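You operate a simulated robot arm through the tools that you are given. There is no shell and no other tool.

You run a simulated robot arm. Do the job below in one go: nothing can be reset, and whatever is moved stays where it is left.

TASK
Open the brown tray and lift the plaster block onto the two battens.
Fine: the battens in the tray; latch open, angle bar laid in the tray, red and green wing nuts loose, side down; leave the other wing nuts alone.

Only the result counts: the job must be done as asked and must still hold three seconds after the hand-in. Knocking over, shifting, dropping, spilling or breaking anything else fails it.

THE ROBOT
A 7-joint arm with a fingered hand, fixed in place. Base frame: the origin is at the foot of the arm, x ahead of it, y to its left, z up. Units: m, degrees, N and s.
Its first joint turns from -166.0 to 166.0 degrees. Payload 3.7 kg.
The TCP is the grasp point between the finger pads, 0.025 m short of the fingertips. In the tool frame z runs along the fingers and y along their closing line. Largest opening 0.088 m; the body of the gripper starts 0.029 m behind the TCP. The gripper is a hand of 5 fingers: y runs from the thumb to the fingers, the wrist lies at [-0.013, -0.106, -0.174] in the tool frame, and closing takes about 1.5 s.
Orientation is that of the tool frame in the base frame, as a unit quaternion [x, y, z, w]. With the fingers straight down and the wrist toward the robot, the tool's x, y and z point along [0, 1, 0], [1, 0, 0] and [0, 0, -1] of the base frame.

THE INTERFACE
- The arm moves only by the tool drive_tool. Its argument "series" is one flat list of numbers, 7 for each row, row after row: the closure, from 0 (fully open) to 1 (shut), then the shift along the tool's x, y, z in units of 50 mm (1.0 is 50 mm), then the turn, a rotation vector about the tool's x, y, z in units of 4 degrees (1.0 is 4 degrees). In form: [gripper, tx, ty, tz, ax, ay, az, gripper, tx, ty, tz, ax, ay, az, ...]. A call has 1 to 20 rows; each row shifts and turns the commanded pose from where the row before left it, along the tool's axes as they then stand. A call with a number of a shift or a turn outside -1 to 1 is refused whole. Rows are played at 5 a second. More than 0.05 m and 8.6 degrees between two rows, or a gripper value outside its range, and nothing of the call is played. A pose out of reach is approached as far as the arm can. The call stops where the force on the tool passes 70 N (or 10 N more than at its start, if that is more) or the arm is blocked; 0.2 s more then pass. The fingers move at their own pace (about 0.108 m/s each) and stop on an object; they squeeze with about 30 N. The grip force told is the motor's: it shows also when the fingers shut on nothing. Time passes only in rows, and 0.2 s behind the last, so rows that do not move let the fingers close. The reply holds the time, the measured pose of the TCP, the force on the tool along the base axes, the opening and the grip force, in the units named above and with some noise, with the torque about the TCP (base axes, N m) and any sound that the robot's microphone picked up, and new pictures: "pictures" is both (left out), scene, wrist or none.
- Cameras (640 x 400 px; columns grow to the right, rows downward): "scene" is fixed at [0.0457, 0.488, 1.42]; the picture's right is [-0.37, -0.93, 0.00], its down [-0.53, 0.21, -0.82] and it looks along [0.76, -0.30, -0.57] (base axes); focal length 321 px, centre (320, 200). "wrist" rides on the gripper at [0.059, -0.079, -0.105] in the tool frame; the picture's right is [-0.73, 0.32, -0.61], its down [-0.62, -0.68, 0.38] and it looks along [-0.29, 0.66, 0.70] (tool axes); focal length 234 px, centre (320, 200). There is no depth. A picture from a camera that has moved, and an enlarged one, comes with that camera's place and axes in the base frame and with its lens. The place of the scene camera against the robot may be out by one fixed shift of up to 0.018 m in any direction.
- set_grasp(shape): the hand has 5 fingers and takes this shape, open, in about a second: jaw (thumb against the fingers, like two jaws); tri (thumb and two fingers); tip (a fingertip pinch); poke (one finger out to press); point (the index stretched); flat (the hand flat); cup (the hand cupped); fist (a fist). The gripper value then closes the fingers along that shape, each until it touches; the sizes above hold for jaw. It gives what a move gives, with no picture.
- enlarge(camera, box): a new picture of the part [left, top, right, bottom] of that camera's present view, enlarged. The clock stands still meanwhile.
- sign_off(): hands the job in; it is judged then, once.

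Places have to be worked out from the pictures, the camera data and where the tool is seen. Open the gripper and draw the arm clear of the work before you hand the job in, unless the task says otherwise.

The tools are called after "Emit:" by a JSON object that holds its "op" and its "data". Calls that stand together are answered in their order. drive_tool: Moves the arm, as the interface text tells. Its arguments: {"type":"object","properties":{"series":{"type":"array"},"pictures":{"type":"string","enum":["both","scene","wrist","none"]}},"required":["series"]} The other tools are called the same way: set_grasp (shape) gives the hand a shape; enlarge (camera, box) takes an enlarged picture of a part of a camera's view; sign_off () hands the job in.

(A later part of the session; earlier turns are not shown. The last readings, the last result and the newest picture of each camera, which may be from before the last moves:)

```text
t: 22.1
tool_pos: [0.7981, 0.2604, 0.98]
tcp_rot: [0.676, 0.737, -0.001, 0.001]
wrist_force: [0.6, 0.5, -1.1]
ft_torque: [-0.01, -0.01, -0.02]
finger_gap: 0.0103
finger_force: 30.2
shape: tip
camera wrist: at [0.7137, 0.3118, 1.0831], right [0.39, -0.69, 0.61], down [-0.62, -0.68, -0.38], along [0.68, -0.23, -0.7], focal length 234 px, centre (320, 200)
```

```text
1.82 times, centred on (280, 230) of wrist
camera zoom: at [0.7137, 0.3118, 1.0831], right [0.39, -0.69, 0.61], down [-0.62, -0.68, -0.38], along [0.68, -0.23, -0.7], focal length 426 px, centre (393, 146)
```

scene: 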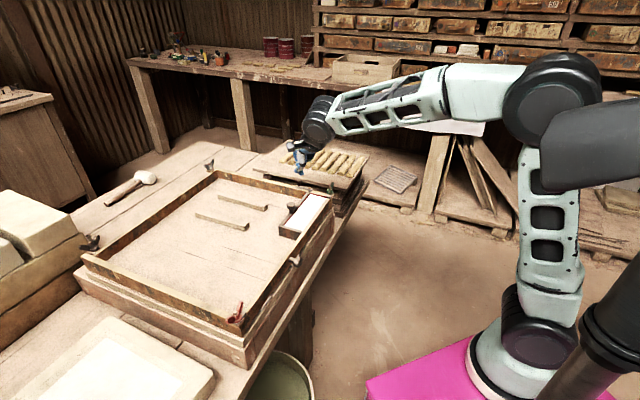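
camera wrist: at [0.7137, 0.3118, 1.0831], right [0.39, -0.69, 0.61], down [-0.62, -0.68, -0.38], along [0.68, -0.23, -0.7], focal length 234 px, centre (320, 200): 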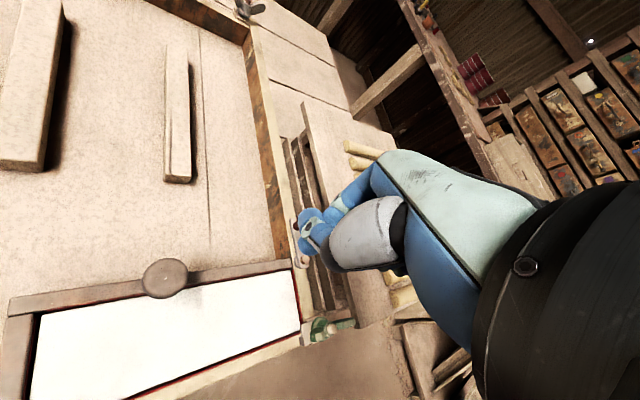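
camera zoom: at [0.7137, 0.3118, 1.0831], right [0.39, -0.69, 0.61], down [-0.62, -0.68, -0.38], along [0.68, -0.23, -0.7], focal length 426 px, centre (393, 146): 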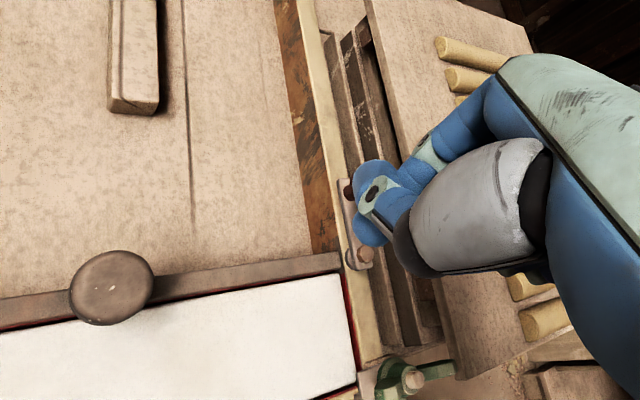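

The latch now lies along the far rail, clear of the angle bar. Next I set the three-finger shape and move over the bar's knob at about (0.747, 0.313), turning the hand back to 45°.

Emit:
{"op": "drive_tool", "data": {"series": [0.8, 0, 0, -0.4, 0, 0, -1, 0.6, 0, 0, 0, 0, 0, -1, 0.5, 0, 0, 0, 0, 0, -1, 0.5, 0, 0, 0, 0, 0, -1, 0.5, 0, 0, 0, 0, 0, -1, 0.5, 0, 0, 0, 0, 0, -1, 0.5, 0, 0, 0, 0, 0, -1, 0.5, 0, 0, 0, 0, 0, -1, 0.5, 0, 0, 0, 0, 0, -1, 0.5, 0, 0, 0, 0, 0, -1, 0.5, 0.732, 0.015, 0, 0, 0, 0, 0.5, 0.732, 0.015, 0, 0, 0, 0, 0.5, 0, 0, 0, 0, 0, 0], "pictures": "none"}}

Emit:
{"op": "set_grasp", "data": {"shape": "tri"}}

Emit:
{"op": "drive_tool", "data": {"series": [0.35, 0, 0, 0, 0, 0, 0, 0.35, 0, 0, 0, 0, 0, 0, 0.35, 0, 0, 0, 0, 0, 0, 0.35, 0, 0, 0, 0, 0, 0], "pictures": "wrist"}}

Emit:
{"op": "enlarge", "data": {"camera": "wrist", "box": [200, 120, 420, 340]}}

Emit:
{"op": "enlarge", "data": {"camera": "scene", "box": [250, 120, 350, 240]}}

```text
t: 24.9
tool_pos: [0.7503, 0.3116, 0.9966]
tcp_rot: [0.383, 0.924, 0.0, 0.001]
wrist_force: [0.1, 0.4, 0.6]
ft_torque: [-0.03, 0.02, 0.04]
finger_gap: 0.0435
finger_force: 0.1
shape: tip
```

```text
t: 25.8
tool_pos: [0.7497, 0.3111, 0.9973]
tcp_rot: [0.382, 0.924, 0.0, 0.001]
wrist_force: [-0.4, 0.2, -0.2]
ft_torque: [0.01, -0.03, 0.01]
finger_gap: 0.0877
finger_force: 0.1
shape: tri
```

```text
t: 26.8
tool_pos: [0.7504, 0.3107, 0.9964]
tcp_rot: [0.382, 0.924, 0.0, 0.0]
wrist_force: [0.2, 0.7, -0.8]
ft_torque: [-0.03, 0.02, 0.0]
finger_gap: 0.0578
finger_force: 0.1
shape: tri
camera wrist: at [0.6535, 0.2967, 1.1012], right [0.74, -0.28, 0.61], down [-0.04, -0.92, -0.38], along [0.67, 0.26, -0.7], focal length 234 px, centre (320, 200)
```

wrist: 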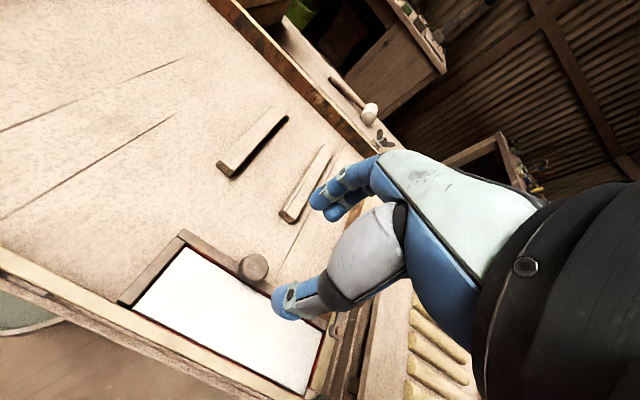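

```text
1.82 times, centred on (310, 230) of wrist
camera zoom: at [0.6535, 0.2967, 1.1012], right [0.74, -0.28, 0.61], down [-0.04, -0.92, -0.38], along [0.67, 0.26, -0.7], focal length 426 px, centre (338, 146)
```

zoom: 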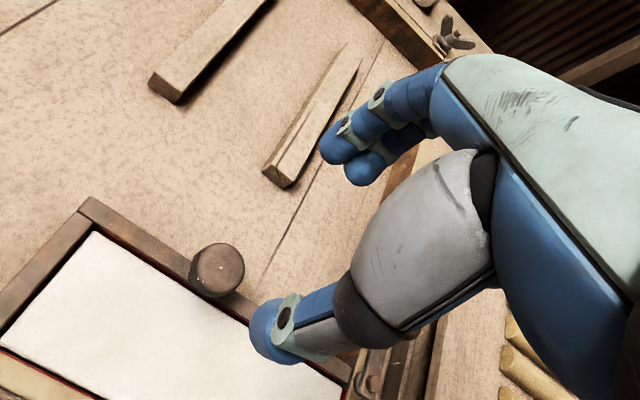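

```text
3.33 times, centred on (300, 180) of scene
camera zoom: at [0.0457, 0.488, 1.42], right [-0.37, -0.93, 0.0], down [-0.53, 0.21, -0.82], along [0.76, -0.3, -0.57], focal length 1069 px, centre (387, 267)
```

zoom: 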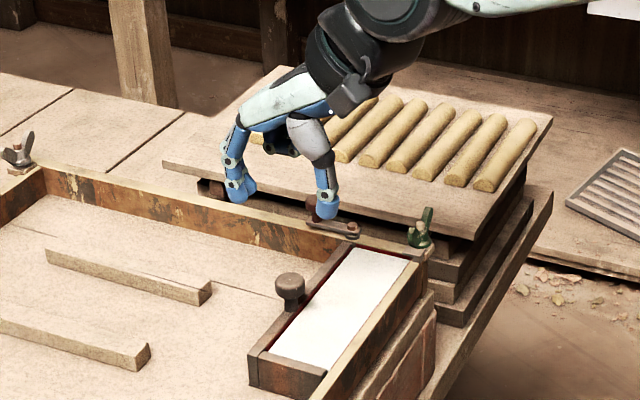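

The bar knob resolves to (0.7466, 0.3138) with its top at z≈0.898. I shift onto it and lower with the fingers straddling it.

Emit:
{"op": "drive_tool", "data": {"series": [0.35, 0.1, -0.02, 0.4, 0, 0, 0, 0.35, 0, 0, 0.4, 0, 0, 0, 0.35, 0, 0, 0.4, 0, 0, 0, 0.35, 0, 0, 0.25, 0, 0, 0, 0.35, 0, 0, 0.2, 0, 0, 0, 0.35, 0, 0, 0, 0, 0, 0], "pictures": "wrist"}}

Emit:
{"op": "enlarge", "data": {"camera": "wrist", "box": [200, 120, 420, 340]}}

Emit:
{"op": "enlarge", "data": {"camera": "scene", "box": [250, 140, 350, 250]}}

```text
t: 28.2
tool_pos: [0.7459, 0.3145, 0.9151]
tcp_rot: [0.383, 0.924, 0.0, 0.0]
wrist_force: [0.1, -0.8, -0.7]
ft_torque: [-0.03, -0.01, 0.02]
finger_gap: 0.0575
finger_force: 0.0
shape: tri
camera wrist: at [0.6485, 0.2997, 1.0206], right [0.74, -0.28, 0.61], down [-0.04, -0.92, -0.38], along [0.67, 0.26, -0.7], focal length 234 px, centre (320, 200)
```

wrist: 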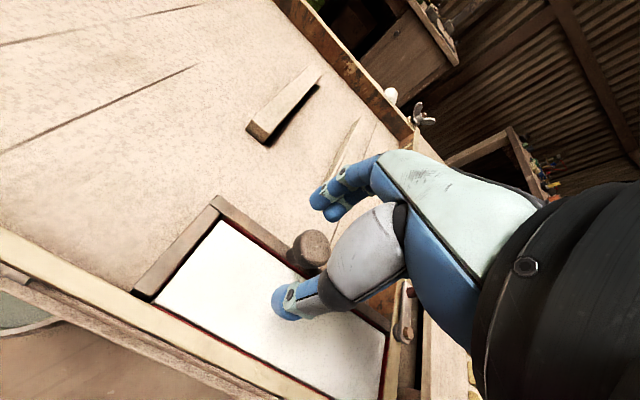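

```text
1.82 times, centred on (310, 230) of wrist
camera zoom: at [0.6485, 0.2997, 1.0206], right [0.74, -0.28, 0.61], down [-0.04, -0.92, -0.38], along [0.67, 0.26, -0.7], focal length 426 px, centre (338, 146)
```

zoom: 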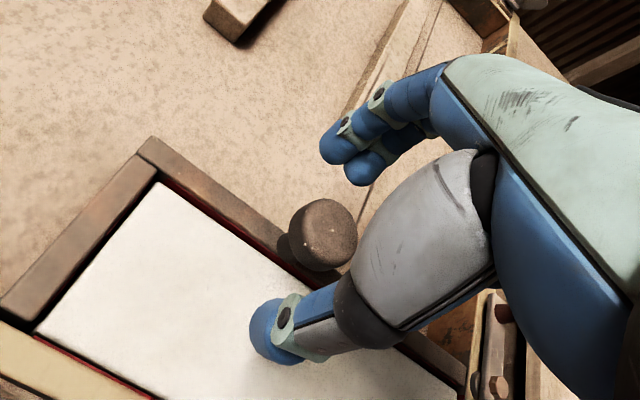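

```text
3.64 times, centred on (300, 195) of scene
camera zoom: at [0.0457, 0.488, 1.42], right [-0.37, -0.93, 0.0], down [-0.53, 0.21, -0.82], along [0.76, -0.3, -0.57], focal length 1166 px, centre (393, 218)
```

zoom: 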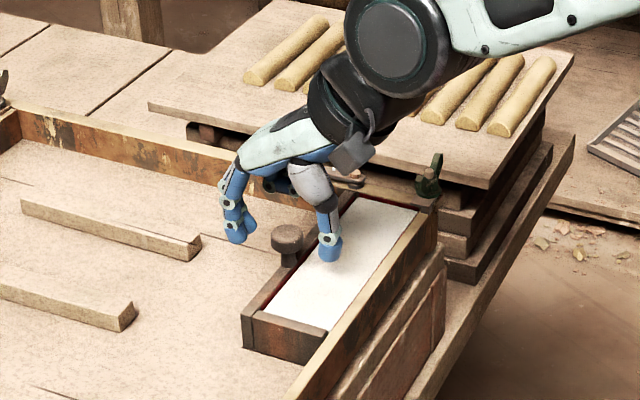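

The knob is well between thumb and fingers. I lower 4 mm more and close.

Emit:
{"op": "drive_tool", "data": {"series": [0.35, 0, 0, 0.09, 0, 0, 0, 0.6, 0, 0, 0, 0, 0, 0, 1, 0, 0, 0, 0, 0, 0, 1, 0, 0, 0, 0, 0, 0, 1, 0, 0, 0, 0, 0, 0, 1, 0, 0, 0, 0, 0, 0, 1, 0, 0, 0, 0, 0, 0], "pictures": "wrist"}}

Emit:
{"op": "enlarge", "data": {"camera": "wrist", "box": [200, 120, 420, 340]}}

Emit:
{"op": "enlarge", "data": {"camera": "scene", "box": [250, 140, 350, 250]}}

```text
t: 29.8
tool_pos: [0.7462, 0.3144, 0.9113]
tcp_rot: [0.382, 0.924, 0.0, 0.0]
wrist_force: [0.8, -0.4, -4.4]
ft_torque: [-0.03, -0.06, 0.02]
finger_gap: 0.0153
finger_force: 30.3
shape: tri
camera wrist: at [0.6487, 0.3002, 1.0161], right [0.74, -0.28, 0.61], down [-0.04, -0.92, -0.38], along [0.67, 0.26, -0.7], focal length 234 px, centre (320, 200)
```

wrist: 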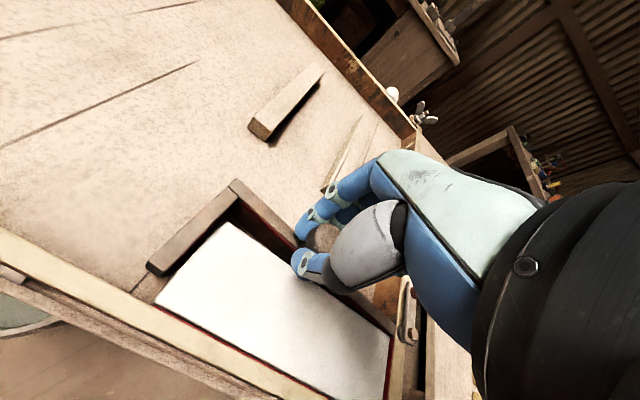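

```text
1.82 times, centred on (310, 230) of wrist
camera zoom: at [0.6487, 0.3002, 1.0161], right [0.74, -0.28, 0.61], down [-0.04, -0.92, -0.38], along [0.67, 0.26, -0.7], focal length 426 px, centre (338, 146)
```

zoom: 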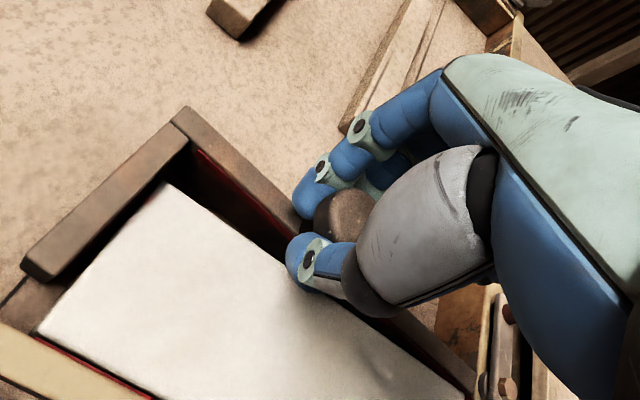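

```text
3.64 times, centred on (300, 195) of scene
camera zoom: at [0.0457, 0.488, 1.42], right [-0.37, -0.93, 0.0], down [-0.53, 0.21, -0.82], along [0.76, -0.3, -0.57], focal length 1166 px, centre (393, 218)
```

zoom: 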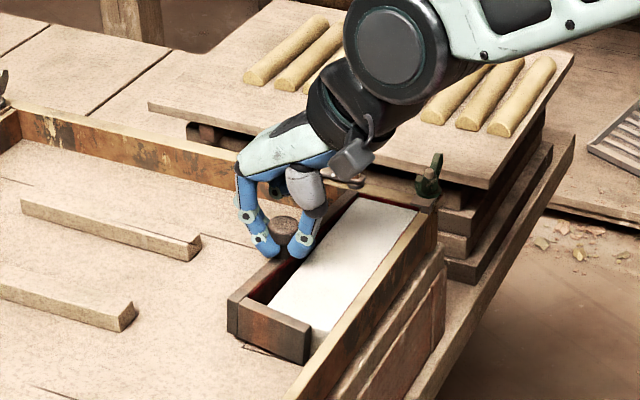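

The fingers locked under the knob's cap (gap 15 mm) and the bar's near end has already tipped up a bit, so it's free. I lift straight up slowly.

Emit:
{"op": "drive_tool", "data": {"series": [1, 0, 0, -0.1, 0, 0, 0, 1, 0, 0, -0.15, 0, 0, 0, 1, 0, 0, -0.2, 0, 0, 0, 1, 0, 0, -0.2, 0, 0, 0, 1, 0, 0, 0, 0, 0, 0], "pictures": "wrist"}}

Emit:
{"op": "enlarge", "data": {"camera": "scene", "box": [250, 140, 350, 250]}}

```text
t: 31.0
tool_pos: [0.745, 0.3159, 0.9437]
tcp_rot: [0.382, 0.924, 0.0, 0.0]
wrist_force: [0.2, 0.0, -4.7]
ft_torque: [0.01, -0.01, 0.0]
finger_gap: 0.0129
finger_force: 30.1
shape: tri
camera wrist: at [0.648, 0.3006, 1.0489], right [0.74, -0.28, 0.61], down [-0.04, -0.92, -0.38], along [0.67, 0.26, -0.7], focal length 234 px, centre (320, 200)
```

wrist: 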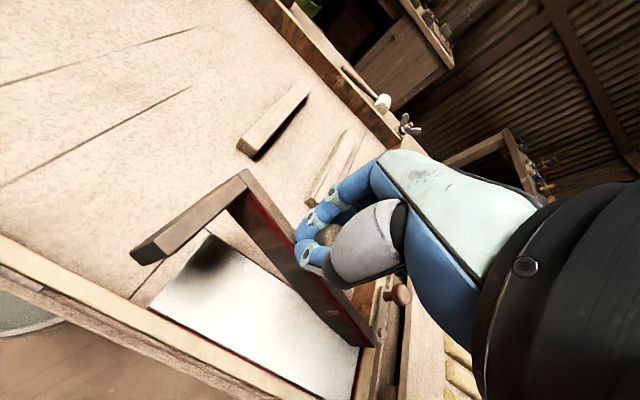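

```text
3.64 times, centred on (300, 195) of scene
camera zoom: at [0.0457, 0.488, 1.42], right [-0.37, -0.93, 0.0], down [-0.53, 0.21, -0.82], along [0.76, -0.3, -0.57], focal length 1166 px, centre (393, 218)
```

zoom: 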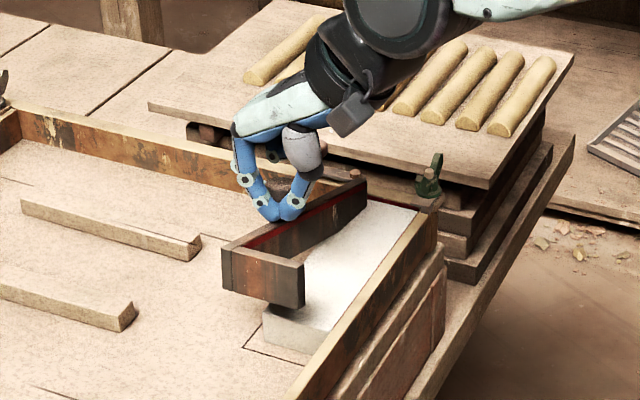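

The bar is up cleanly (about 0.45 kg). I raise it further and carry it toward the empty corner of the tray near the red nut.

Emit:
{"op": "drive_tool", "data": {"series": [1, 0, 0, -0.3, 0, 0, 0, 1, 0, 0, -0.3, 0, 0, 0, 1, 0, 0, -0.3, 0, 0, 0, 1, 0.3, 0.06, 0, 0, 0, 0, 1, 0.5, 0.11, 0, 0, 0, 0, 1, 0.6, 0.124, 0, 0, 0, 0, 1, 0.6, 0.124, 0, 0, 0, 0, 1, 0.6, 0.124, 0, 0, 0, 0, 1, 0.6, 0.124, 0, 0, 0, 0, 1, 0.6, 0.124, 0, 0, 0, 0, 1, 0.5, 0.11, 0, 0, 0, 0, 1, 0.3, 0.06, 0, 0, 0, 0, 1, 0, 0, 0, 0, 0, 0], "pictures": "both"}}

Emit:
{"op": "enlarge", "data": {"camera": "scene", "box": [180, 150, 340, 300]}}

```text
t: 33.8
tool_pos: [0.6154, 0.5132, 0.9904]
tcp_rot: [0.383, 0.924, 0.0, 0.0]
wrist_force: [-0.8, 0.6, -5.8]
ft_torque: [0.05, 0.01, 0.02]
finger_gap: 0.0126
finger_force: 30.1
shape: tri
camera wrist: at [0.5181, 0.4984, 1.0955], right [0.74, -0.28, 0.61], down [-0.04, -0.92, -0.38], along [0.67, 0.26, -0.7], focal length 234 px, centre (320, 200)
```

scene: 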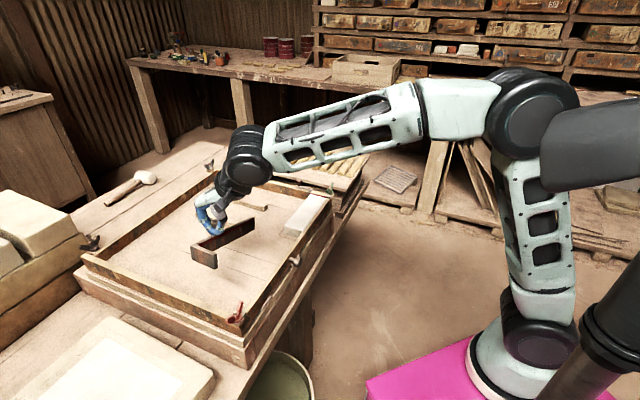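
wrist: 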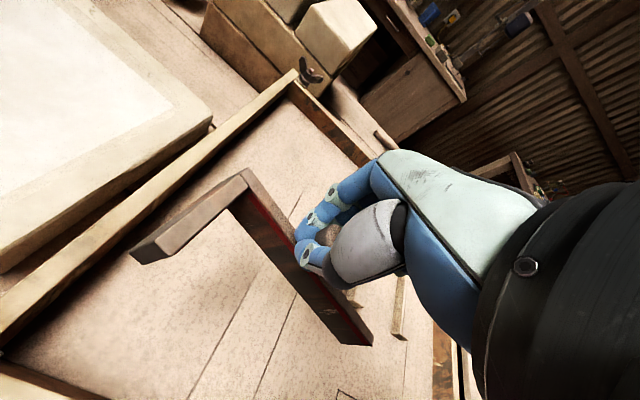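

```text
2.67 times, centred on (260, 225) of scene
camera zoom: at [0.0457, 0.488, 1.42], right [-0.37, -0.93, 0.0], down [-0.53, 0.21, -0.82], along [0.76, -0.3, -0.57], focal length 855 px, centre (480, 133)
```

zoom: 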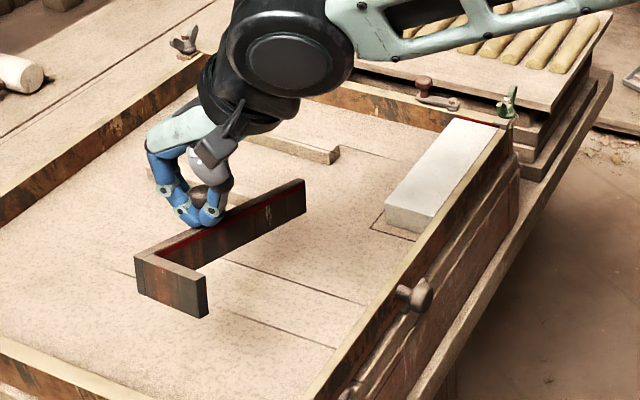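

The bar hangs level over empty tray floor. I lower it most of the way, then in small steps until it touches.

Emit:
{"op": "drive_tool", "data": {"series": [1, 0, 0, 0.3, 0, 0, 0, 1, 0, 0, 0.4, 0, 0, 0, 1, 0, 0, 0.4, 0, 0, 0, 1, 0, 0, 0.2, 0, 0, 0, 1, 0, 0, 0, 0, 0, 0], "pictures": "wrist"}}

Emit:
{"op": "enlarge", "data": {"camera": "scene", "box": [180, 180, 280, 290]}}

```text
t: 35.0
tool_pos: [0.6191, 0.5122, 0.9249]
tcp_rot: [0.383, 0.924, 0.0, 0.0]
wrist_force: [-0.7, -0.3, -5.1]
ft_torque: [0.05, -0.08, 0.02]
finger_gap: 0.0125
finger_force: 30.0
shape: tri
camera wrist: at [0.5204, 0.4964, 1.0291], right [0.74, -0.28, 0.61], down [-0.04, -0.92, -0.38], along [0.67, 0.26, -0.7], focal length 234 px, centre (320, 200)
```

wrist: 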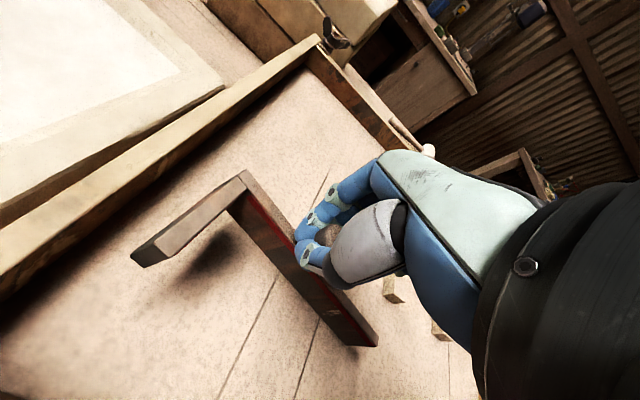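

```text
3.64 times, centred on (230, 235) of scene
camera zoom: at [0.0457, 0.488, 1.42], right [-0.37, -0.93, 0.0], down [-0.53, 0.21, -0.82], along [0.76, -0.3, -0.57], focal length 1166 px, centre (647, 73)
```

zoom: 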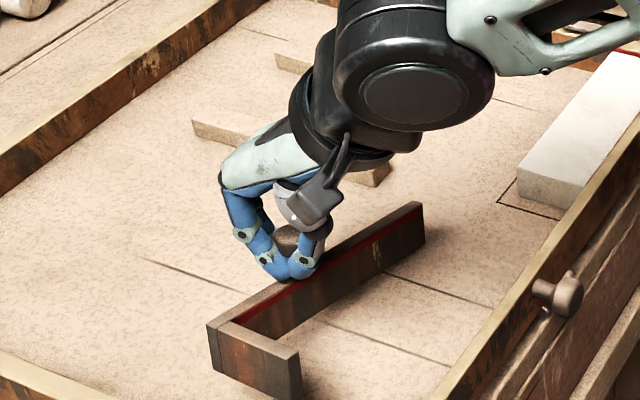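

It's just above the floor; the short end is slightly high. I go down in 3 mm steps.

Emit:
{"op": "drive_tool", "data": {"series": [1, 0, 0, 0.06, 0, 0, 0, 1, 0, 0, 0.06, 0, 0, 0, 1, 0, 0, 0.06, 0, 0, 0, 1, 0, 0, 0, 0, 0, 0], "pictures": "none"}}

Emit:
{"op": "enlarge", "data": {"camera": "scene", "box": [180, 180, 280, 290]}}

```text
t: 36.0
tool_pos: [0.6174, 0.5124, 0.9154]
tcp_rot: [0.382, 0.924, 0.0, 0.0]
wrist_force: [-0.2, -0.1, -3.5]
ft_torque: [-0.09, -0.09, -0.01]
finger_gap: 0.0128
finger_force: 29.9
shape: tri
```

```text
3.64 times, centred on (230, 235) of scene
camera zoom: at [0.0457, 0.488, 1.42], right [-0.37, -0.93, 0.0], down [-0.53, 0.21, -0.82], along [0.76, -0.3, -0.57], focal length 1166 px, centre (647, 73)
```

zoom: 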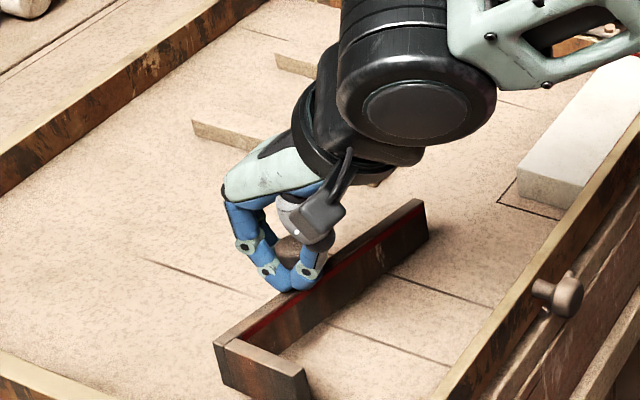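

The far end is touching. I lower another 5 mm so the near end settles, then open the hand.

Emit:
{"op": "drive_tool", "data": {"series": [1, 0, 0, 0.05, 0, 0, 0, 1, 0, 0, 0.05, 0, 0, 0, 1, 0, 0, 0, 0, 0, 0], "pictures": "none"}}

Emit:
{"op": "drive_tool", "data": {"series": [0.8, 0, 0, 0, 0, 0, 0, 0.6, 0, 0, 0, 0, 0, 0, 0.4, 0, 0, 0, 0, 0, 0, 0.35, 0, 0, 0, 0, 0, 0, 0.35, 0, 0, 0, 0, 0, 0], "pictures": "wrist"}}

Emit:
{"op": "enlarge", "data": {"camera": "scene", "box": [180, 180, 280, 290]}}

```text
t: 36.8
tool_pos: [0.6166, 0.5116, 0.9101]
tcp_rot: [0.383, 0.924, 0.0, 0.0]
wrist_force: [0.3, 0.6, -3.4]
ft_torque: [-0.03, -0.13, 0.01]
finger_gap: 0.0128
finger_force: 29.6
shape: tri
```

```text
t: 38.0
tool_pos: [0.6171, 0.5127, 0.911]
tcp_rot: [0.383, 0.924, 0.0, -0.001]
wrist_force: [0.0, 1.0, -0.9]
ft_torque: [0.02, 0.0, 0.01]
finger_gap: 0.0567
finger_force: 0.1
shape: tri
camera wrist: at [0.5197, 0.4969, 1.0148], right [0.74, -0.28, 0.61], down [-0.04, -0.92, -0.38], along [0.67, 0.26, -0.7], focal length 234 px, centre (320, 200)
```

wrist: 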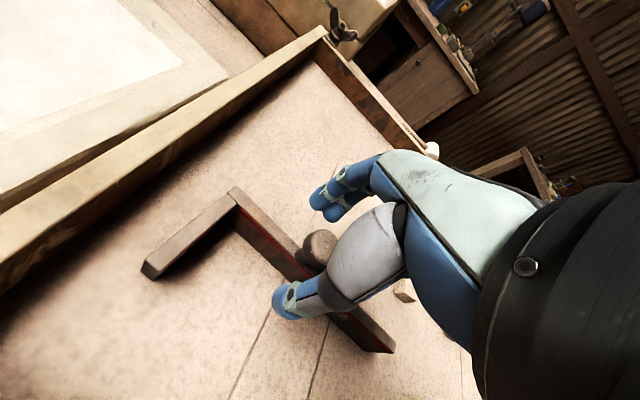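

```text
3.64 times, centred on (230, 235) of scene
camera zoom: at [0.0457, 0.488, 1.42], right [-0.37, -0.93, 0.0], down [-0.53, 0.21, -0.82], along [0.76, -0.3, -0.57], focal length 1166 px, centre (647, 73)
```

zoom: 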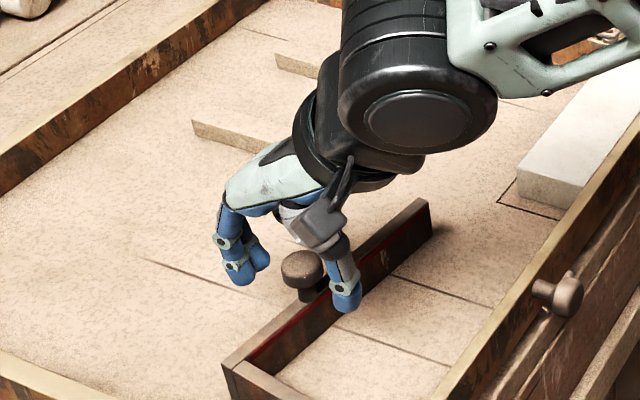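

The bar lies flat on the tray floor. I rise and move over toward the red wing nut near (0.455, 0.51) to look at it.

Emit:
{"op": "drive_tool", "data": {"series": [0.35, 0, 0, -0.3, 0, 0, 0, 0.35, 0, 0, -0.7, 0, 0, 0, 0.35, 0, 0, -0.8, 0, 0, 0, 0.35, 0.546, -0.6, 0, 0, 0, 0, 0.35, 0.546, -0.6, 0, 0, 0, 0, 0.35, 0.546, -0.6, 0, 0, 0, 0, 0.35, 0.546, -0.6, 0, 0, 0, 0, 0.35, 0, 0, 0, 0, 0, 0], "pictures": "both"}}

Emit:
{"op": "enlarge", "data": {"camera": "wrist", "box": [160, 140, 400, 340]}}

Emit:
{"op": "enlarge", "data": {"camera": "scene", "box": [190, 270, 290, 360]}}

```text
t: 39.8
tool_pos: [0.4557, 0.4994, 1.002]
tcp_rot: [0.383, 0.924, 0.0, 0.001]
wrist_force: [0.2, -0.3, 0.1]
ft_torque: [-0.01, 0.0, 0.01]
finger_gap: 0.0567
finger_force: 0.0
shape: tri
camera wrist: at [0.3581, 0.485, 1.1061], right [0.74, -0.28, 0.61], down [-0.04, -0.92, -0.38], along [0.67, 0.26, -0.7], focal length 234 px, centre (320, 200)
```

scene: 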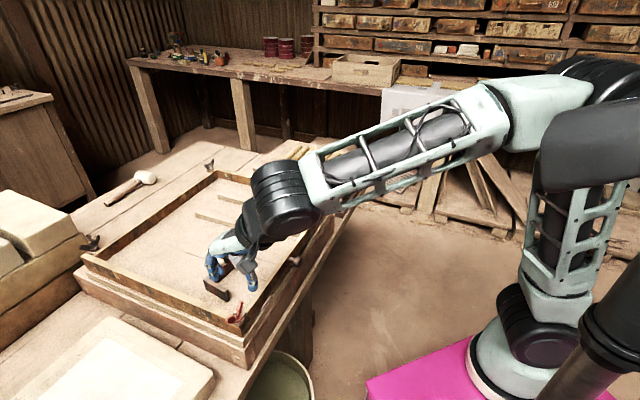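
wrist: 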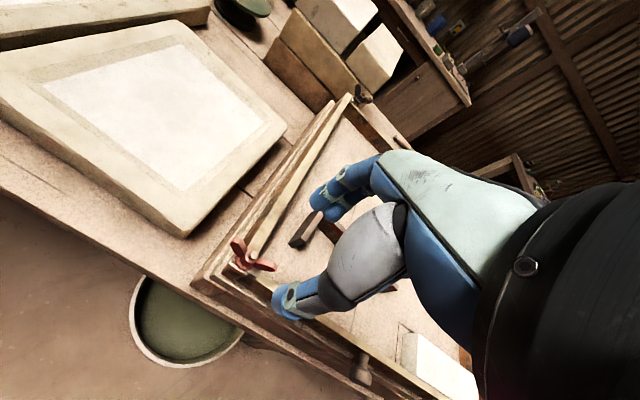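

```text
2.00 times, centred on (280, 240) of wrist
camera zoom: at [0.3581, 0.485, 1.1061], right [0.74, -0.28, 0.61], down [-0.04, -0.92, -0.38], along [0.67, 0.26, -0.7], focal length 468 px, centre (400, 120)
```

zoom: 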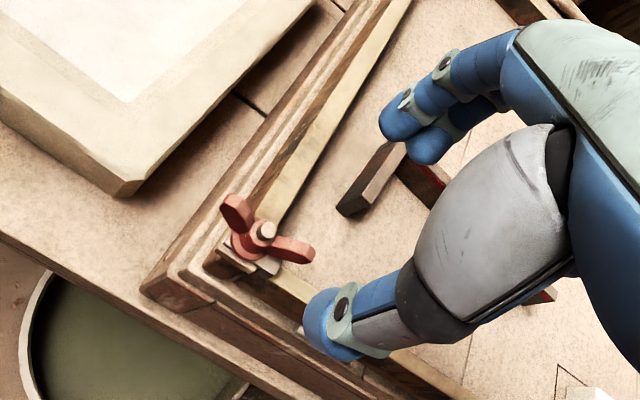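

```text
4.44 times, centred on (240, 315) of scene
camera zoom: at [0.0457, 0.488, 1.42], right [-0.37, -0.93, 0.0], down [-0.53, 0.21, -0.82], along [0.76, -0.3, -0.57], focal length 1425 px, centre (676, -311)
```

zoom: 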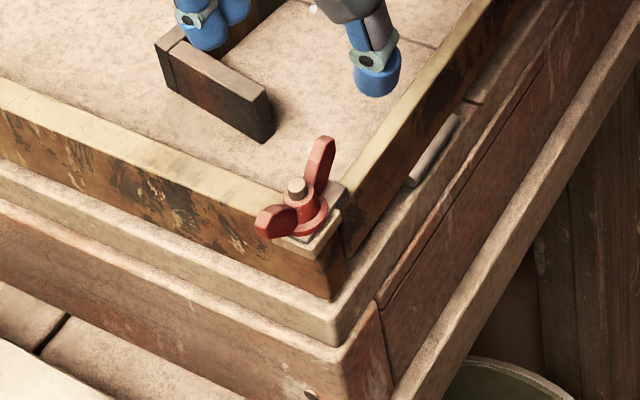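

The red nut's bolt is at (0.451, 0.511), and its wings lie along the side's direction, so a pinch at my present 45° yaw lands on their flats. I move over it and lower partway.

Emit:
{"op": "drive_tool", "data": {"series": [0.35, 0.232, 0.107, 0.3, 0, 0, 0, 0.35, 0, 0, 0.4, 0, 0, 0, 0.35, 0, 0, 0.4, 0, 0, 0, 0.35, 0, 0, 0.3, 0, 0, 0, 0.35, 0, 0, 0, 0, 0, 0], "pictures": "wrist"}}

Emit:
{"op": "enlarge", "data": {"camera": "wrist", "box": [200, 140, 400, 340]}}

Emit:
{"op": "enlarge", "data": {"camera": "scene", "box": [190, 250, 290, 350]}}

```text
t: 41.0
tool_pos: [0.4512, 0.5149, 0.9309]
tcp_rot: [0.383, 0.924, 0.001, 0.0]
wrist_force: [0.7, 0.2, 0.5]
ft_torque: [0.01, -0.01, -0.02]
finger_gap: 0.0573
finger_force: 0.0
shape: tri
camera wrist: at [0.3534, 0.4998, 1.0344], right [0.74, -0.28, 0.61], down [-0.04, -0.92, -0.38], along [0.67, 0.26, -0.7], focal length 234 px, centre (320, 200)
```

wrist: 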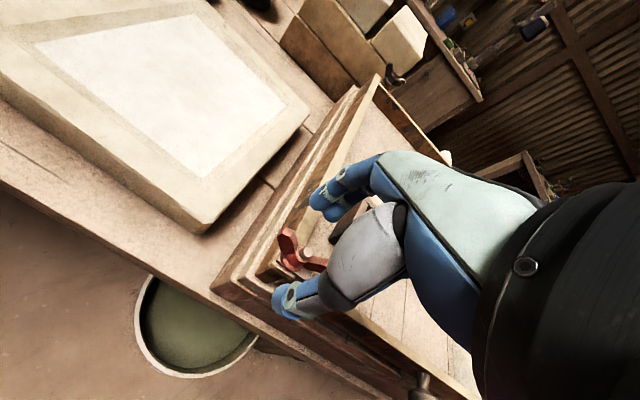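

```text
2.00 times, centred on (300, 240) of wrist
camera zoom: at [0.3534, 0.4998, 1.0344], right [0.74, -0.28, 0.61], down [-0.04, -0.92, -0.38], along [0.67, 0.26, -0.7], focal length 468 px, centre (360, 120)
```

zoom: 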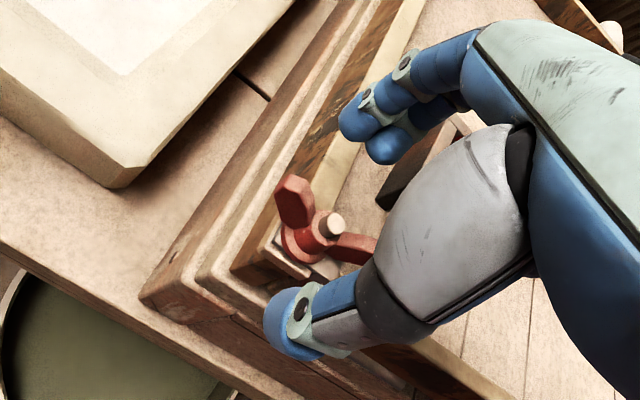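

```text
4.00 times, centred on (240, 300) of scene
camera zoom: at [0.0457, 0.488, 1.42], right [-0.37, -0.93, 0.0], down [-0.53, 0.21, -0.82], along [0.76, -0.3, -0.57], focal length 1282 px, centre (640, -200)
```

zoom: 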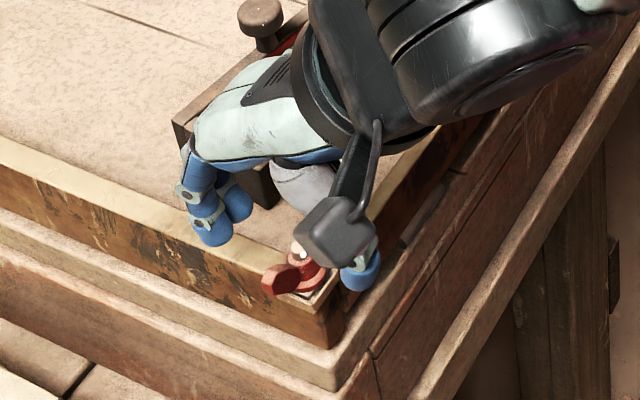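

The bolt re-solves to (0.451, 0.512) and the tool is over it within 2–3 mm. I correct, lower 17 mm so the pads cover the wings, and close.

Emit:
{"op": "drive_tool", "data": {"series": [0.35, -0.04, -0.03, 0.17, 0, 0, 0, 0.35, 0, 0, 0.17, 0, 0, 0, 0.35, 0, 0, 0, 0, 0, 0, 0.7, 0, 0, 0, 0, 0, 0, 1, 0, 0, 0, 0, 0, 0, 1, 0, 0, 0, 0, 0, 0, 1, 0, 0, 0, 0, 0, 0, 1, 0, 0, 0, 0, 0, 0], "pictures": "wrist"}}

Emit:
{"op": "enlarge", "data": {"camera": "wrist", "box": [200, 140, 400, 340]}}

Emit:
{"op": "enlarge", "data": {"camera": "scene", "box": [190, 250, 290, 350]}}

```text
t: 42.8
tool_pos: [0.4507, 0.5135, 0.9144]
tcp_rot: [0.382, 0.924, 0.0, 0.0]
wrist_force: [-2.0, 1.8, -4.4]
ft_torque: [0.06, 0.03, 0.04]
finger_gap: 0.0098
finger_force: 30.2
shape: tri
camera wrist: at [0.3535, 0.4989, 1.0177], right [0.74, -0.28, 0.61], down [-0.04, -0.92, -0.38], along [0.67, 0.26, -0.7], focal length 234 px, centre (320, 200)
```

wrist: 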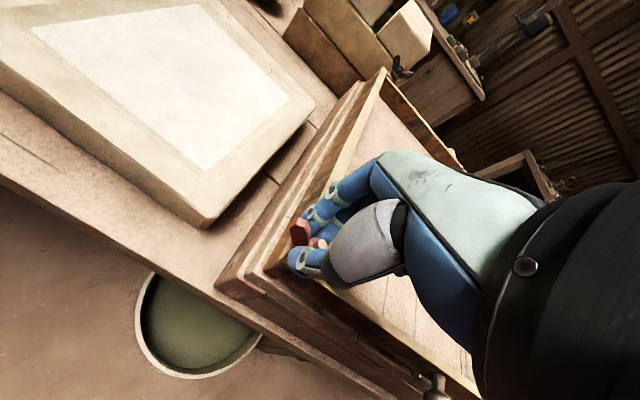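

```text
2.00 times, centred on (300, 240) of wrist
camera zoom: at [0.3535, 0.4989, 1.0177], right [0.74, -0.28, 0.61], down [-0.04, -0.92, -0.38], along [0.67, 0.26, -0.7], focal length 468 px, centre (360, 120)
```

zoom: 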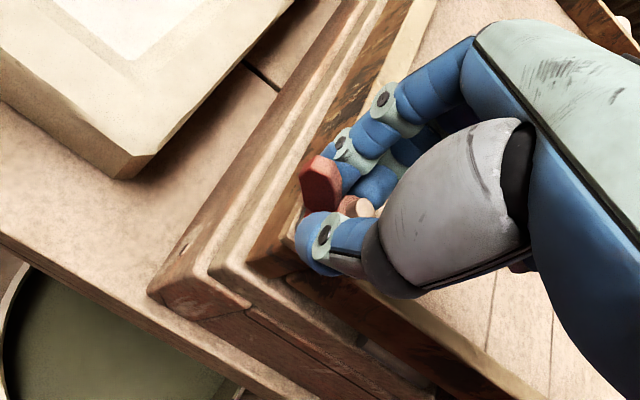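

```text
4.00 times, centred on (240, 300) of scene
camera zoom: at [0.0457, 0.488, 1.42], right [-0.37, -0.93, 0.0], down [-0.53, 0.21, -0.82], along [0.76, -0.3, -0.57], focal length 1282 px, centre (640, -200)
```

zoom: 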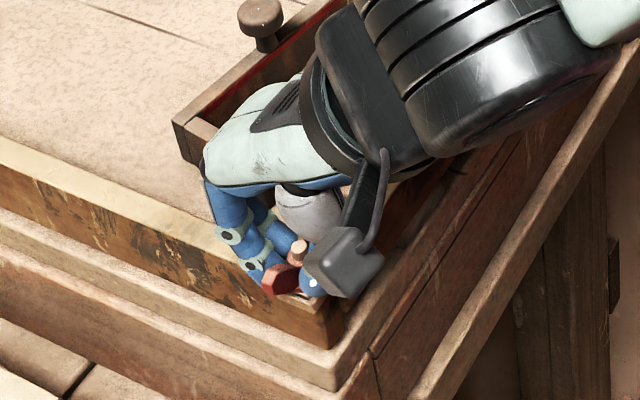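

The wing is pinched between thumb and fingers. I turn it counter-clockwise (seen from above) by 40° and watch the torque.

Emit:
{"op": "drive_tool", "data": {"series": [1, 0, 0, 0, 0, 0, -0.8, 1, 0, 0, 0, 0, 0, -0.8, 1, 0, 0, 0, 0, 0, -0.8, 1, 0, 0, 0, 0, 0, -0.8, 1, 0, 0, 0, 0, 0, -0.8, 1, 0, 0, 0, 0, 0, -0.8, 1, 0, 0, 0, 0, 0, -0.8, 1, 0, 0, 0, 0, 0, -0.8, 1, 0, 0, 0, 0, 0, -0.8, 1, 0, 0, 0, 0, 0, -0.8, 1, 0, 0, 0, 0, 0, 0], "pictures": "wrist"}}

Emit:
{"op": "enlarge", "data": {"camera": "wrist", "box": [200, 140, 400, 340]}}

Emit:
{"op": "enlarge", "data": {"camera": "scene", "box": [190, 250, 290, 350]}}

```text
t: 45.2
tool_pos: [0.4494, 0.5138, 0.9127]
tcp_rot: [0.112, 0.994, 0.001, 0.0]
wrist_force: [-1.0, -4.8, -1.1]
ft_torque: [-0.14, 0.04, -0.02]
finger_gap: 0.0091
finger_force: 30.0
shape: tri
camera wrist: at [0.376, 0.449, 1.0176], right [0.78, 0.15, 0.61], down [0.46, -0.8, -0.38], along [0.43, 0.58, -0.7], focal length 234 px, centre (320, 200)
```

wrist: 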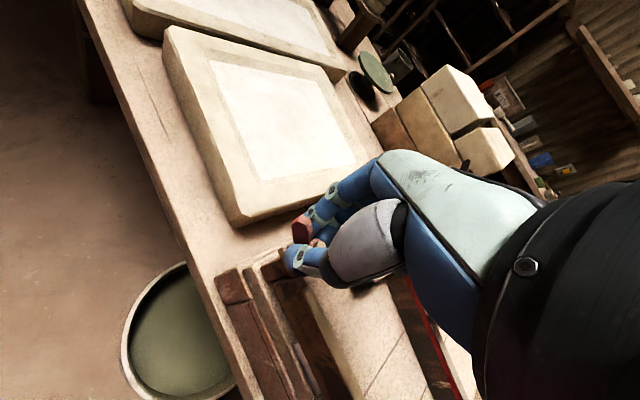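

```text
2.00 times, centred on (300, 240) of wrist
camera zoom: at [0.376, 0.449, 1.0176], right [0.78, 0.15, 0.61], down [0.46, -0.8, -0.38], along [0.43, 0.58, -0.7], focal length 468 px, centre (360, 120)
```

zoom: 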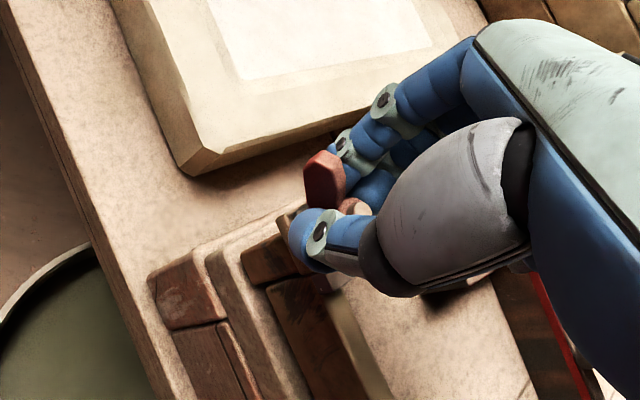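

```text
4.00 times, centred on (240, 300) of scene
camera zoom: at [0.0457, 0.488, 1.42], right [-0.37, -0.93, 0.0], down [-0.53, 0.21, -0.82], along [0.76, -0.3, -0.57], focal length 1282 px, centre (640, -200)
```

zoom: 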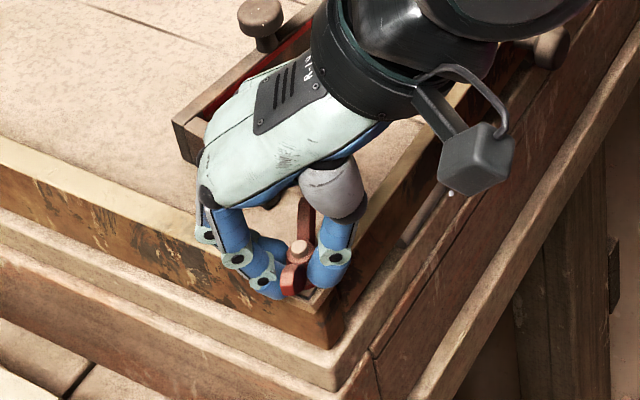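

The wing nut turns with the hand (32° so far, little torque). I keep turning another 55°.

Emit:
{"op": "drive_tool", "data": {"series": [1, 0, 0, 0, 0, 0, -0.9, 1, 0, 0, 0, 0, 0, -0.9, 1, 0, 0, 0, 0, 0, -0.9, 1, 0, 0, 0, 0, 0, -0.9, 1, 0, 0, 0, 0, 0, -0.9, 1, 0, 0, 0, 0, 0, -0.9, 1, 0, 0, 0, 0, 0, -0.9, 1, 0, 0, 0, 0, 0, -0.9, 1, 0, 0, 0, 0, 0, -0.9, 1, 0, 0, 0, 0, 0, -0.9, 1, 0, 0, 0, 0, 0, -0.9, 1, 0, 0, 0, 0, 0, -0.9, 1, 0, 0, 0, 0, 0, -0.9, 1, 0, 0, 0, 0, 0, -0.9, 1, 0, 0, 0, 0, 0, -0.9, 1, 0, 0, 0, 0, 0, 0], "pictures": "both"}}

Emit:
{"op": "enlarge", "data": {"camera": "wrist", "box": [200, 140, 400, 340]}}

Emit:
{"op": "enlarge", "data": {"camera": "scene", "box": [190, 250, 290, 350]}}

```text
t: 48.6
tool_pos: [0.4505, 0.5137, 0.9126]
tcp_rot: [-0.35, 0.937, 0.0, 0.0]
wrist_force: [2.7, -3.7, -6.3]
ft_torque: [-0.04, -0.01, -0.03]
finger_gap: 0.0087
finger_force: 29.7
shape: tri
camera wrist: at [0.458, 0.4148, 1.0177], right [0.34, 0.72, 0.61], down [0.92, -0.1, -0.38], along [-0.21, 0.69, -0.7], focal length 234 px, centre (320, 200)
```

scene: 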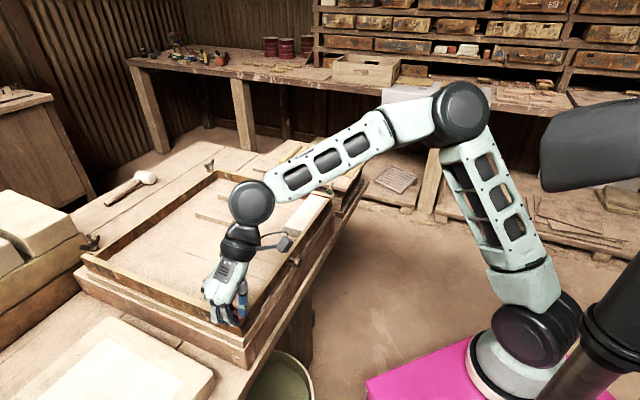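
wrist: 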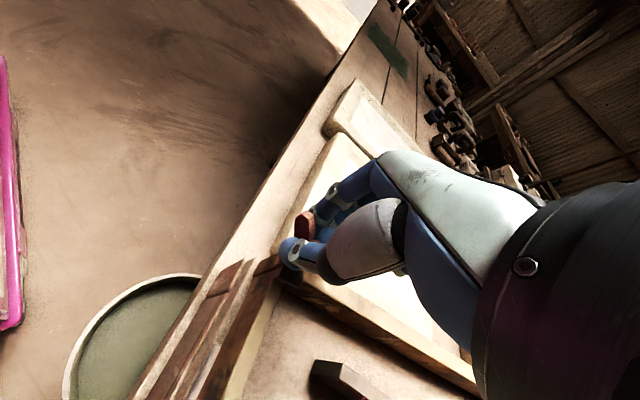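

```text
2.00 times, centred on (300, 240) of wrist
camera zoom: at [0.458, 0.4148, 1.0177], right [0.34, 0.72, 0.61], down [0.92, -0.1, -0.38], along [-0.21, 0.69, -0.7], focal length 468 px, centre (360, 120)
```

zoom: 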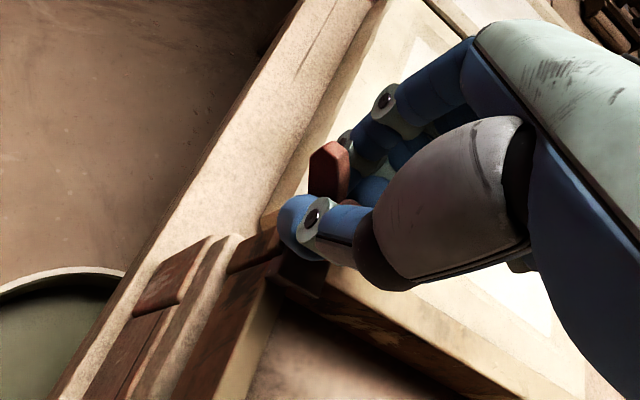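

```text
4.00 times, centred on (240, 300) of scene
camera zoom: at [0.0457, 0.488, 1.42], right [-0.37, -0.93, 0.0], down [-0.53, 0.21, -0.82], along [0.76, -0.3, -0.57], focal length 1282 px, centre (640, -200)
```

zoom: 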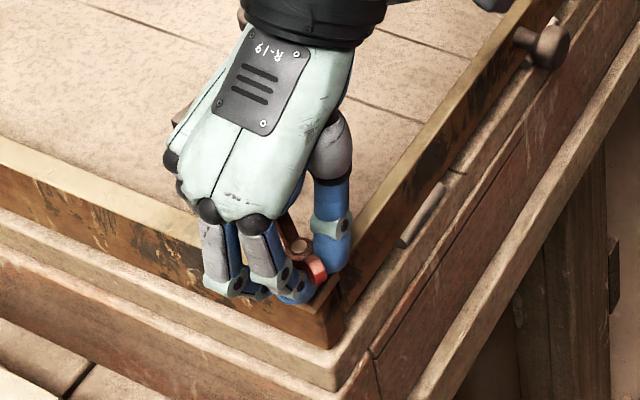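

The nut has followed the hand through about 86°. I keep turning while the arm allows it.

Emit:
{"op": "drive_tool", "data": {"series": [1, 0, 0, 0, 0, 0, -0.9, 1, 0, 0, 0, 0, 0, -0.9, 1, 0, 0, 0, 0, 0, -0.9, 1, 0, 0, 0, 0, 0, -0.9, 1, 0, 0, 0, 0, 0, -0.9, 1, 0, 0, 0, 0, 0, -0.9, 1, 0, 0, 0, 0, 0, -0.9, 1, 0, 0, 0, 0, 0, -0.9, 1, 0, 0, 0, 0, 0, -0.9, 1, 0, 0, 0, 0, 0, -0.9, 1, 0, 0, 0, 0, 0, 0], "pictures": "both"}}

Emit:
{"op": "enlarge", "data": {"camera": "wrist", "box": [200, 140, 400, 340]}}

```text
t: 51.0
tool_pos: [0.4499, 0.5135, 0.913]
tcp_rot: [-0.623, 0.782, 0.0, 0.001]
wrist_force: [-7.9, 4.3, -2.6]
ft_torque: [0.13, 0.16, 0.01]
finger_gap: 0.0074
finger_force: 29.9
shape: tri
camera wrist: at [0.514, 0.4375, 1.0179], right [-0.15, 0.78, 0.61], down [0.8, 0.46, -0.38], along [-0.58, 0.43, -0.7], focal length 234 px, centre (320, 200)
```

scene: 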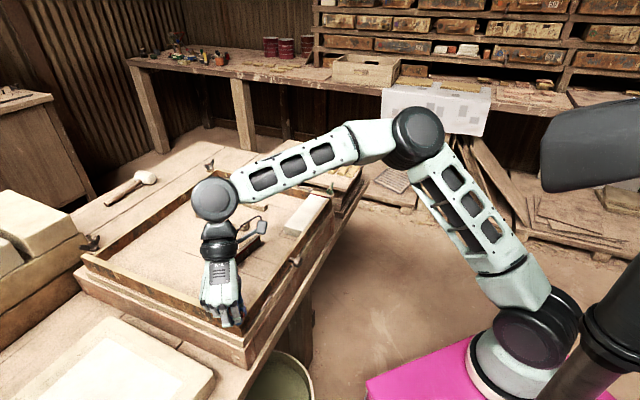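
wrist: 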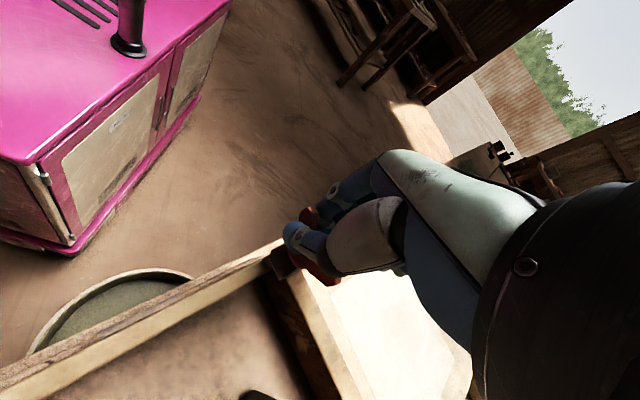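

```text
2.00 times, centred on (300, 240) of wrist
camera zoom: at [0.514, 0.4375, 1.0179], right [-0.15, 0.78, 0.61], down [0.8, 0.46, -0.38], along [-0.58, 0.43, -0.7], focal length 468 px, centre (360, 120)
```

zoom: 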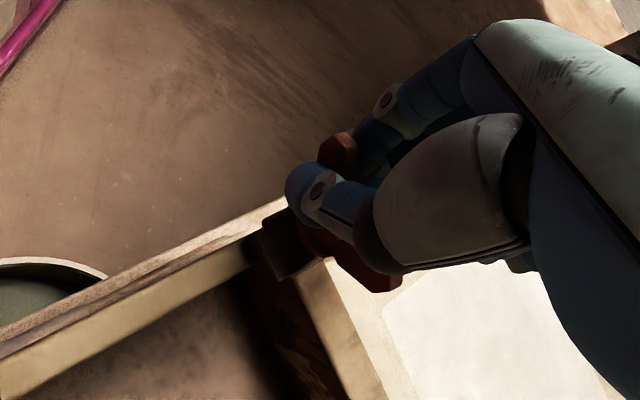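

The wing now sits skewed relative to the fingers, as if the nut reached its stop. I open, rise and turn back to look at it.

Emit:
{"op": "drive_tool", "data": {"series": [0.7, 0, 0, 0, 0, 0, 0, 0.35, 0, 0, 0, 0, 0, 0, 0.35, 0, 0, 0, 0, 0, 0, 0.35, 0, 0, -0.5, 0, 0, 0, 0.35, 0, 0, -0.6, 0, 0, 0, 0.35, 0, 0, -0.7, 0, 0, 0.9, 0.35, 0, 0, 0, 0, 0, 0.95, 0.35, 0, 0, 0, 0, 0, 0.95, 0.35, 0, 0, 0, 0, 0, 0.95, 0.35, 0, 0, 0, 0, 0, 0.95, 0.35, 0, 0, 0, 0, 0, 0.95, 0.35, 0, 0, 0, 0, 0, 0.95, 0.35, 0, 0, 0, 0, 0, 0.95, 0.35, 0, 0, 0, 0, 0, 0.95, 0.35, 0, 0, 0, 0, 0, 0.95, 0.35, 0, 0, 0, 0, 0, 0.95, 0.35, 0, 0, 0, 0, 0, 0.95, 0.35, 0, 0, 0, 0, 0, 0.95, 0.35, 0, 0, 0, 0, 0, 0.95, 0.35, 0, 0, 0, 0, 0, 0.95], "pictures": "none"}}

Emit:
{"op": "drive_tool", "data": {"series": [0.35, 0, 0, 0, 0, 0, 0.95, 0.35, 0, 0, 0, 0, 0, 0.95, 0.35, 0, 0, 0, 0, 0, 0.95, 0.35, 0, 0, 0, 0, 0, 0.95, 0.35, 0, 0, 0, 0, 0, 0.95, 0.35, 0, 0, 0, 0, 0, 0.95, 0.35, 0, 0, 0, 0, 0, 0.95, 0.35, 0, 0, 0, 0, 0, 0.95, 0.35, 0, 0, 0, 0, 0, 0.95, 0.35, 0, 0, 0, 0, 0, 0.95, 0.35, 0, 0, 0, 0, 0, 0.95, 0.35, 0, 0, 0, 0, 0, 0.95, 0.35, 0, 0, 0, 0, 0, 0.95, 0.35, 0, 0, 0, 0, 0, 0.95, 0.35, 0, 0, 0, 0, 0, 0.95, 0.35, 0, 0, 0, 0, 0, 0.95, 0.35, 0, 0, 0, 0, 0, 0], "pictures": "wrist"}}

Emit:
{"op": "enlarge", "data": {"camera": "wrist", "box": [160, 140, 400, 340]}}

Emit:
{"op": "enlarge", "data": {"camera": "scene", "box": [190, 250, 290, 350]}}

```text
t: 55.2
tool_pos: [0.4509, 0.5125, 1.0032]
tcp_rot: [-0.175, 0.984, -0.001, -0.001]
wrist_force: [0.3, -0.5, 1.1]
ft_torque: [-0.06, 0.02, 0.0]
finger_gap: 0.0568
finger_force: 0.1
shape: tri
```

```text
t: 58.8
tool_pos: [0.4502, 0.5134, 1.0039]
tcp_rot: [0.347, 0.938, 0.0, 0.001]
wrist_force: [-0.6, -0.2, 0.4]
ft_torque: [0.01, 0.02, -0.03]
finger_gap: 0.0568
finger_force: 0.1
shape: tri
camera wrist: at [0.3538, 0.4911, 1.108], right [0.76, -0.23, 0.61], down [0.03, -0.92, -0.38], along [0.65, 0.31, -0.7], focal length 234 px, centre (320, 200)
```

wrist: 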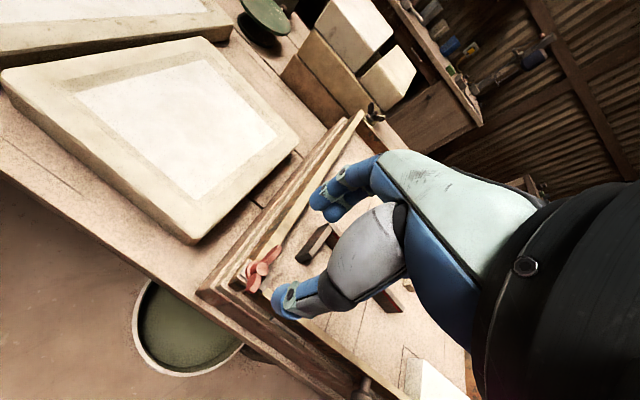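

```text
2.00 times, centred on (280, 240) of wrist
camera zoom: at [0.3538, 0.4911, 1.108], right [0.76, -0.23, 0.61], down [0.03, -0.92, -0.38], along [0.65, 0.31, -0.7], focal length 468 px, centre (400, 120)
```

zoom: 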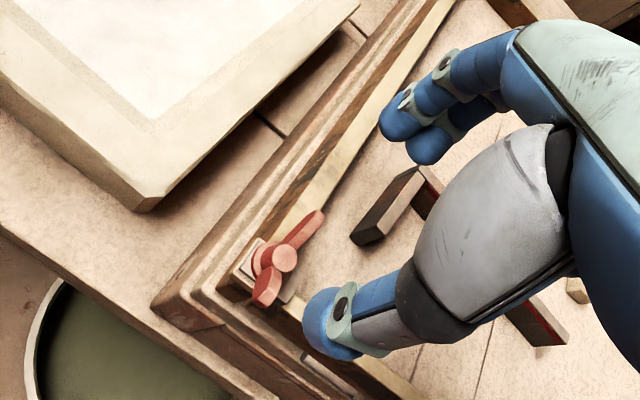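

```text
4.00 times, centred on (240, 300) of scene
camera zoom: at [0.0457, 0.488, 1.42], right [-0.37, -0.93, 0.0], down [-0.53, 0.21, -0.82], along [0.76, -0.3, -0.57], focal length 1282 px, centre (640, -200)
```

zoom: 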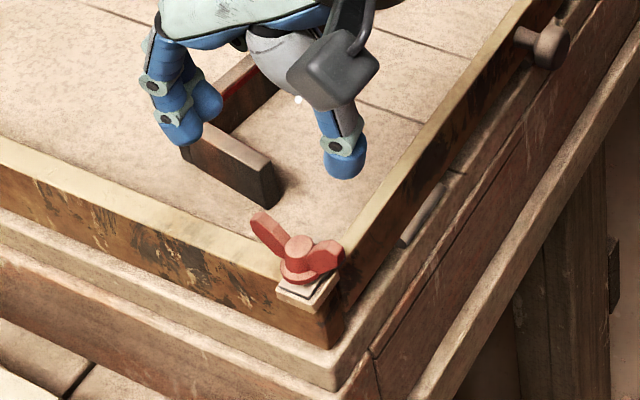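

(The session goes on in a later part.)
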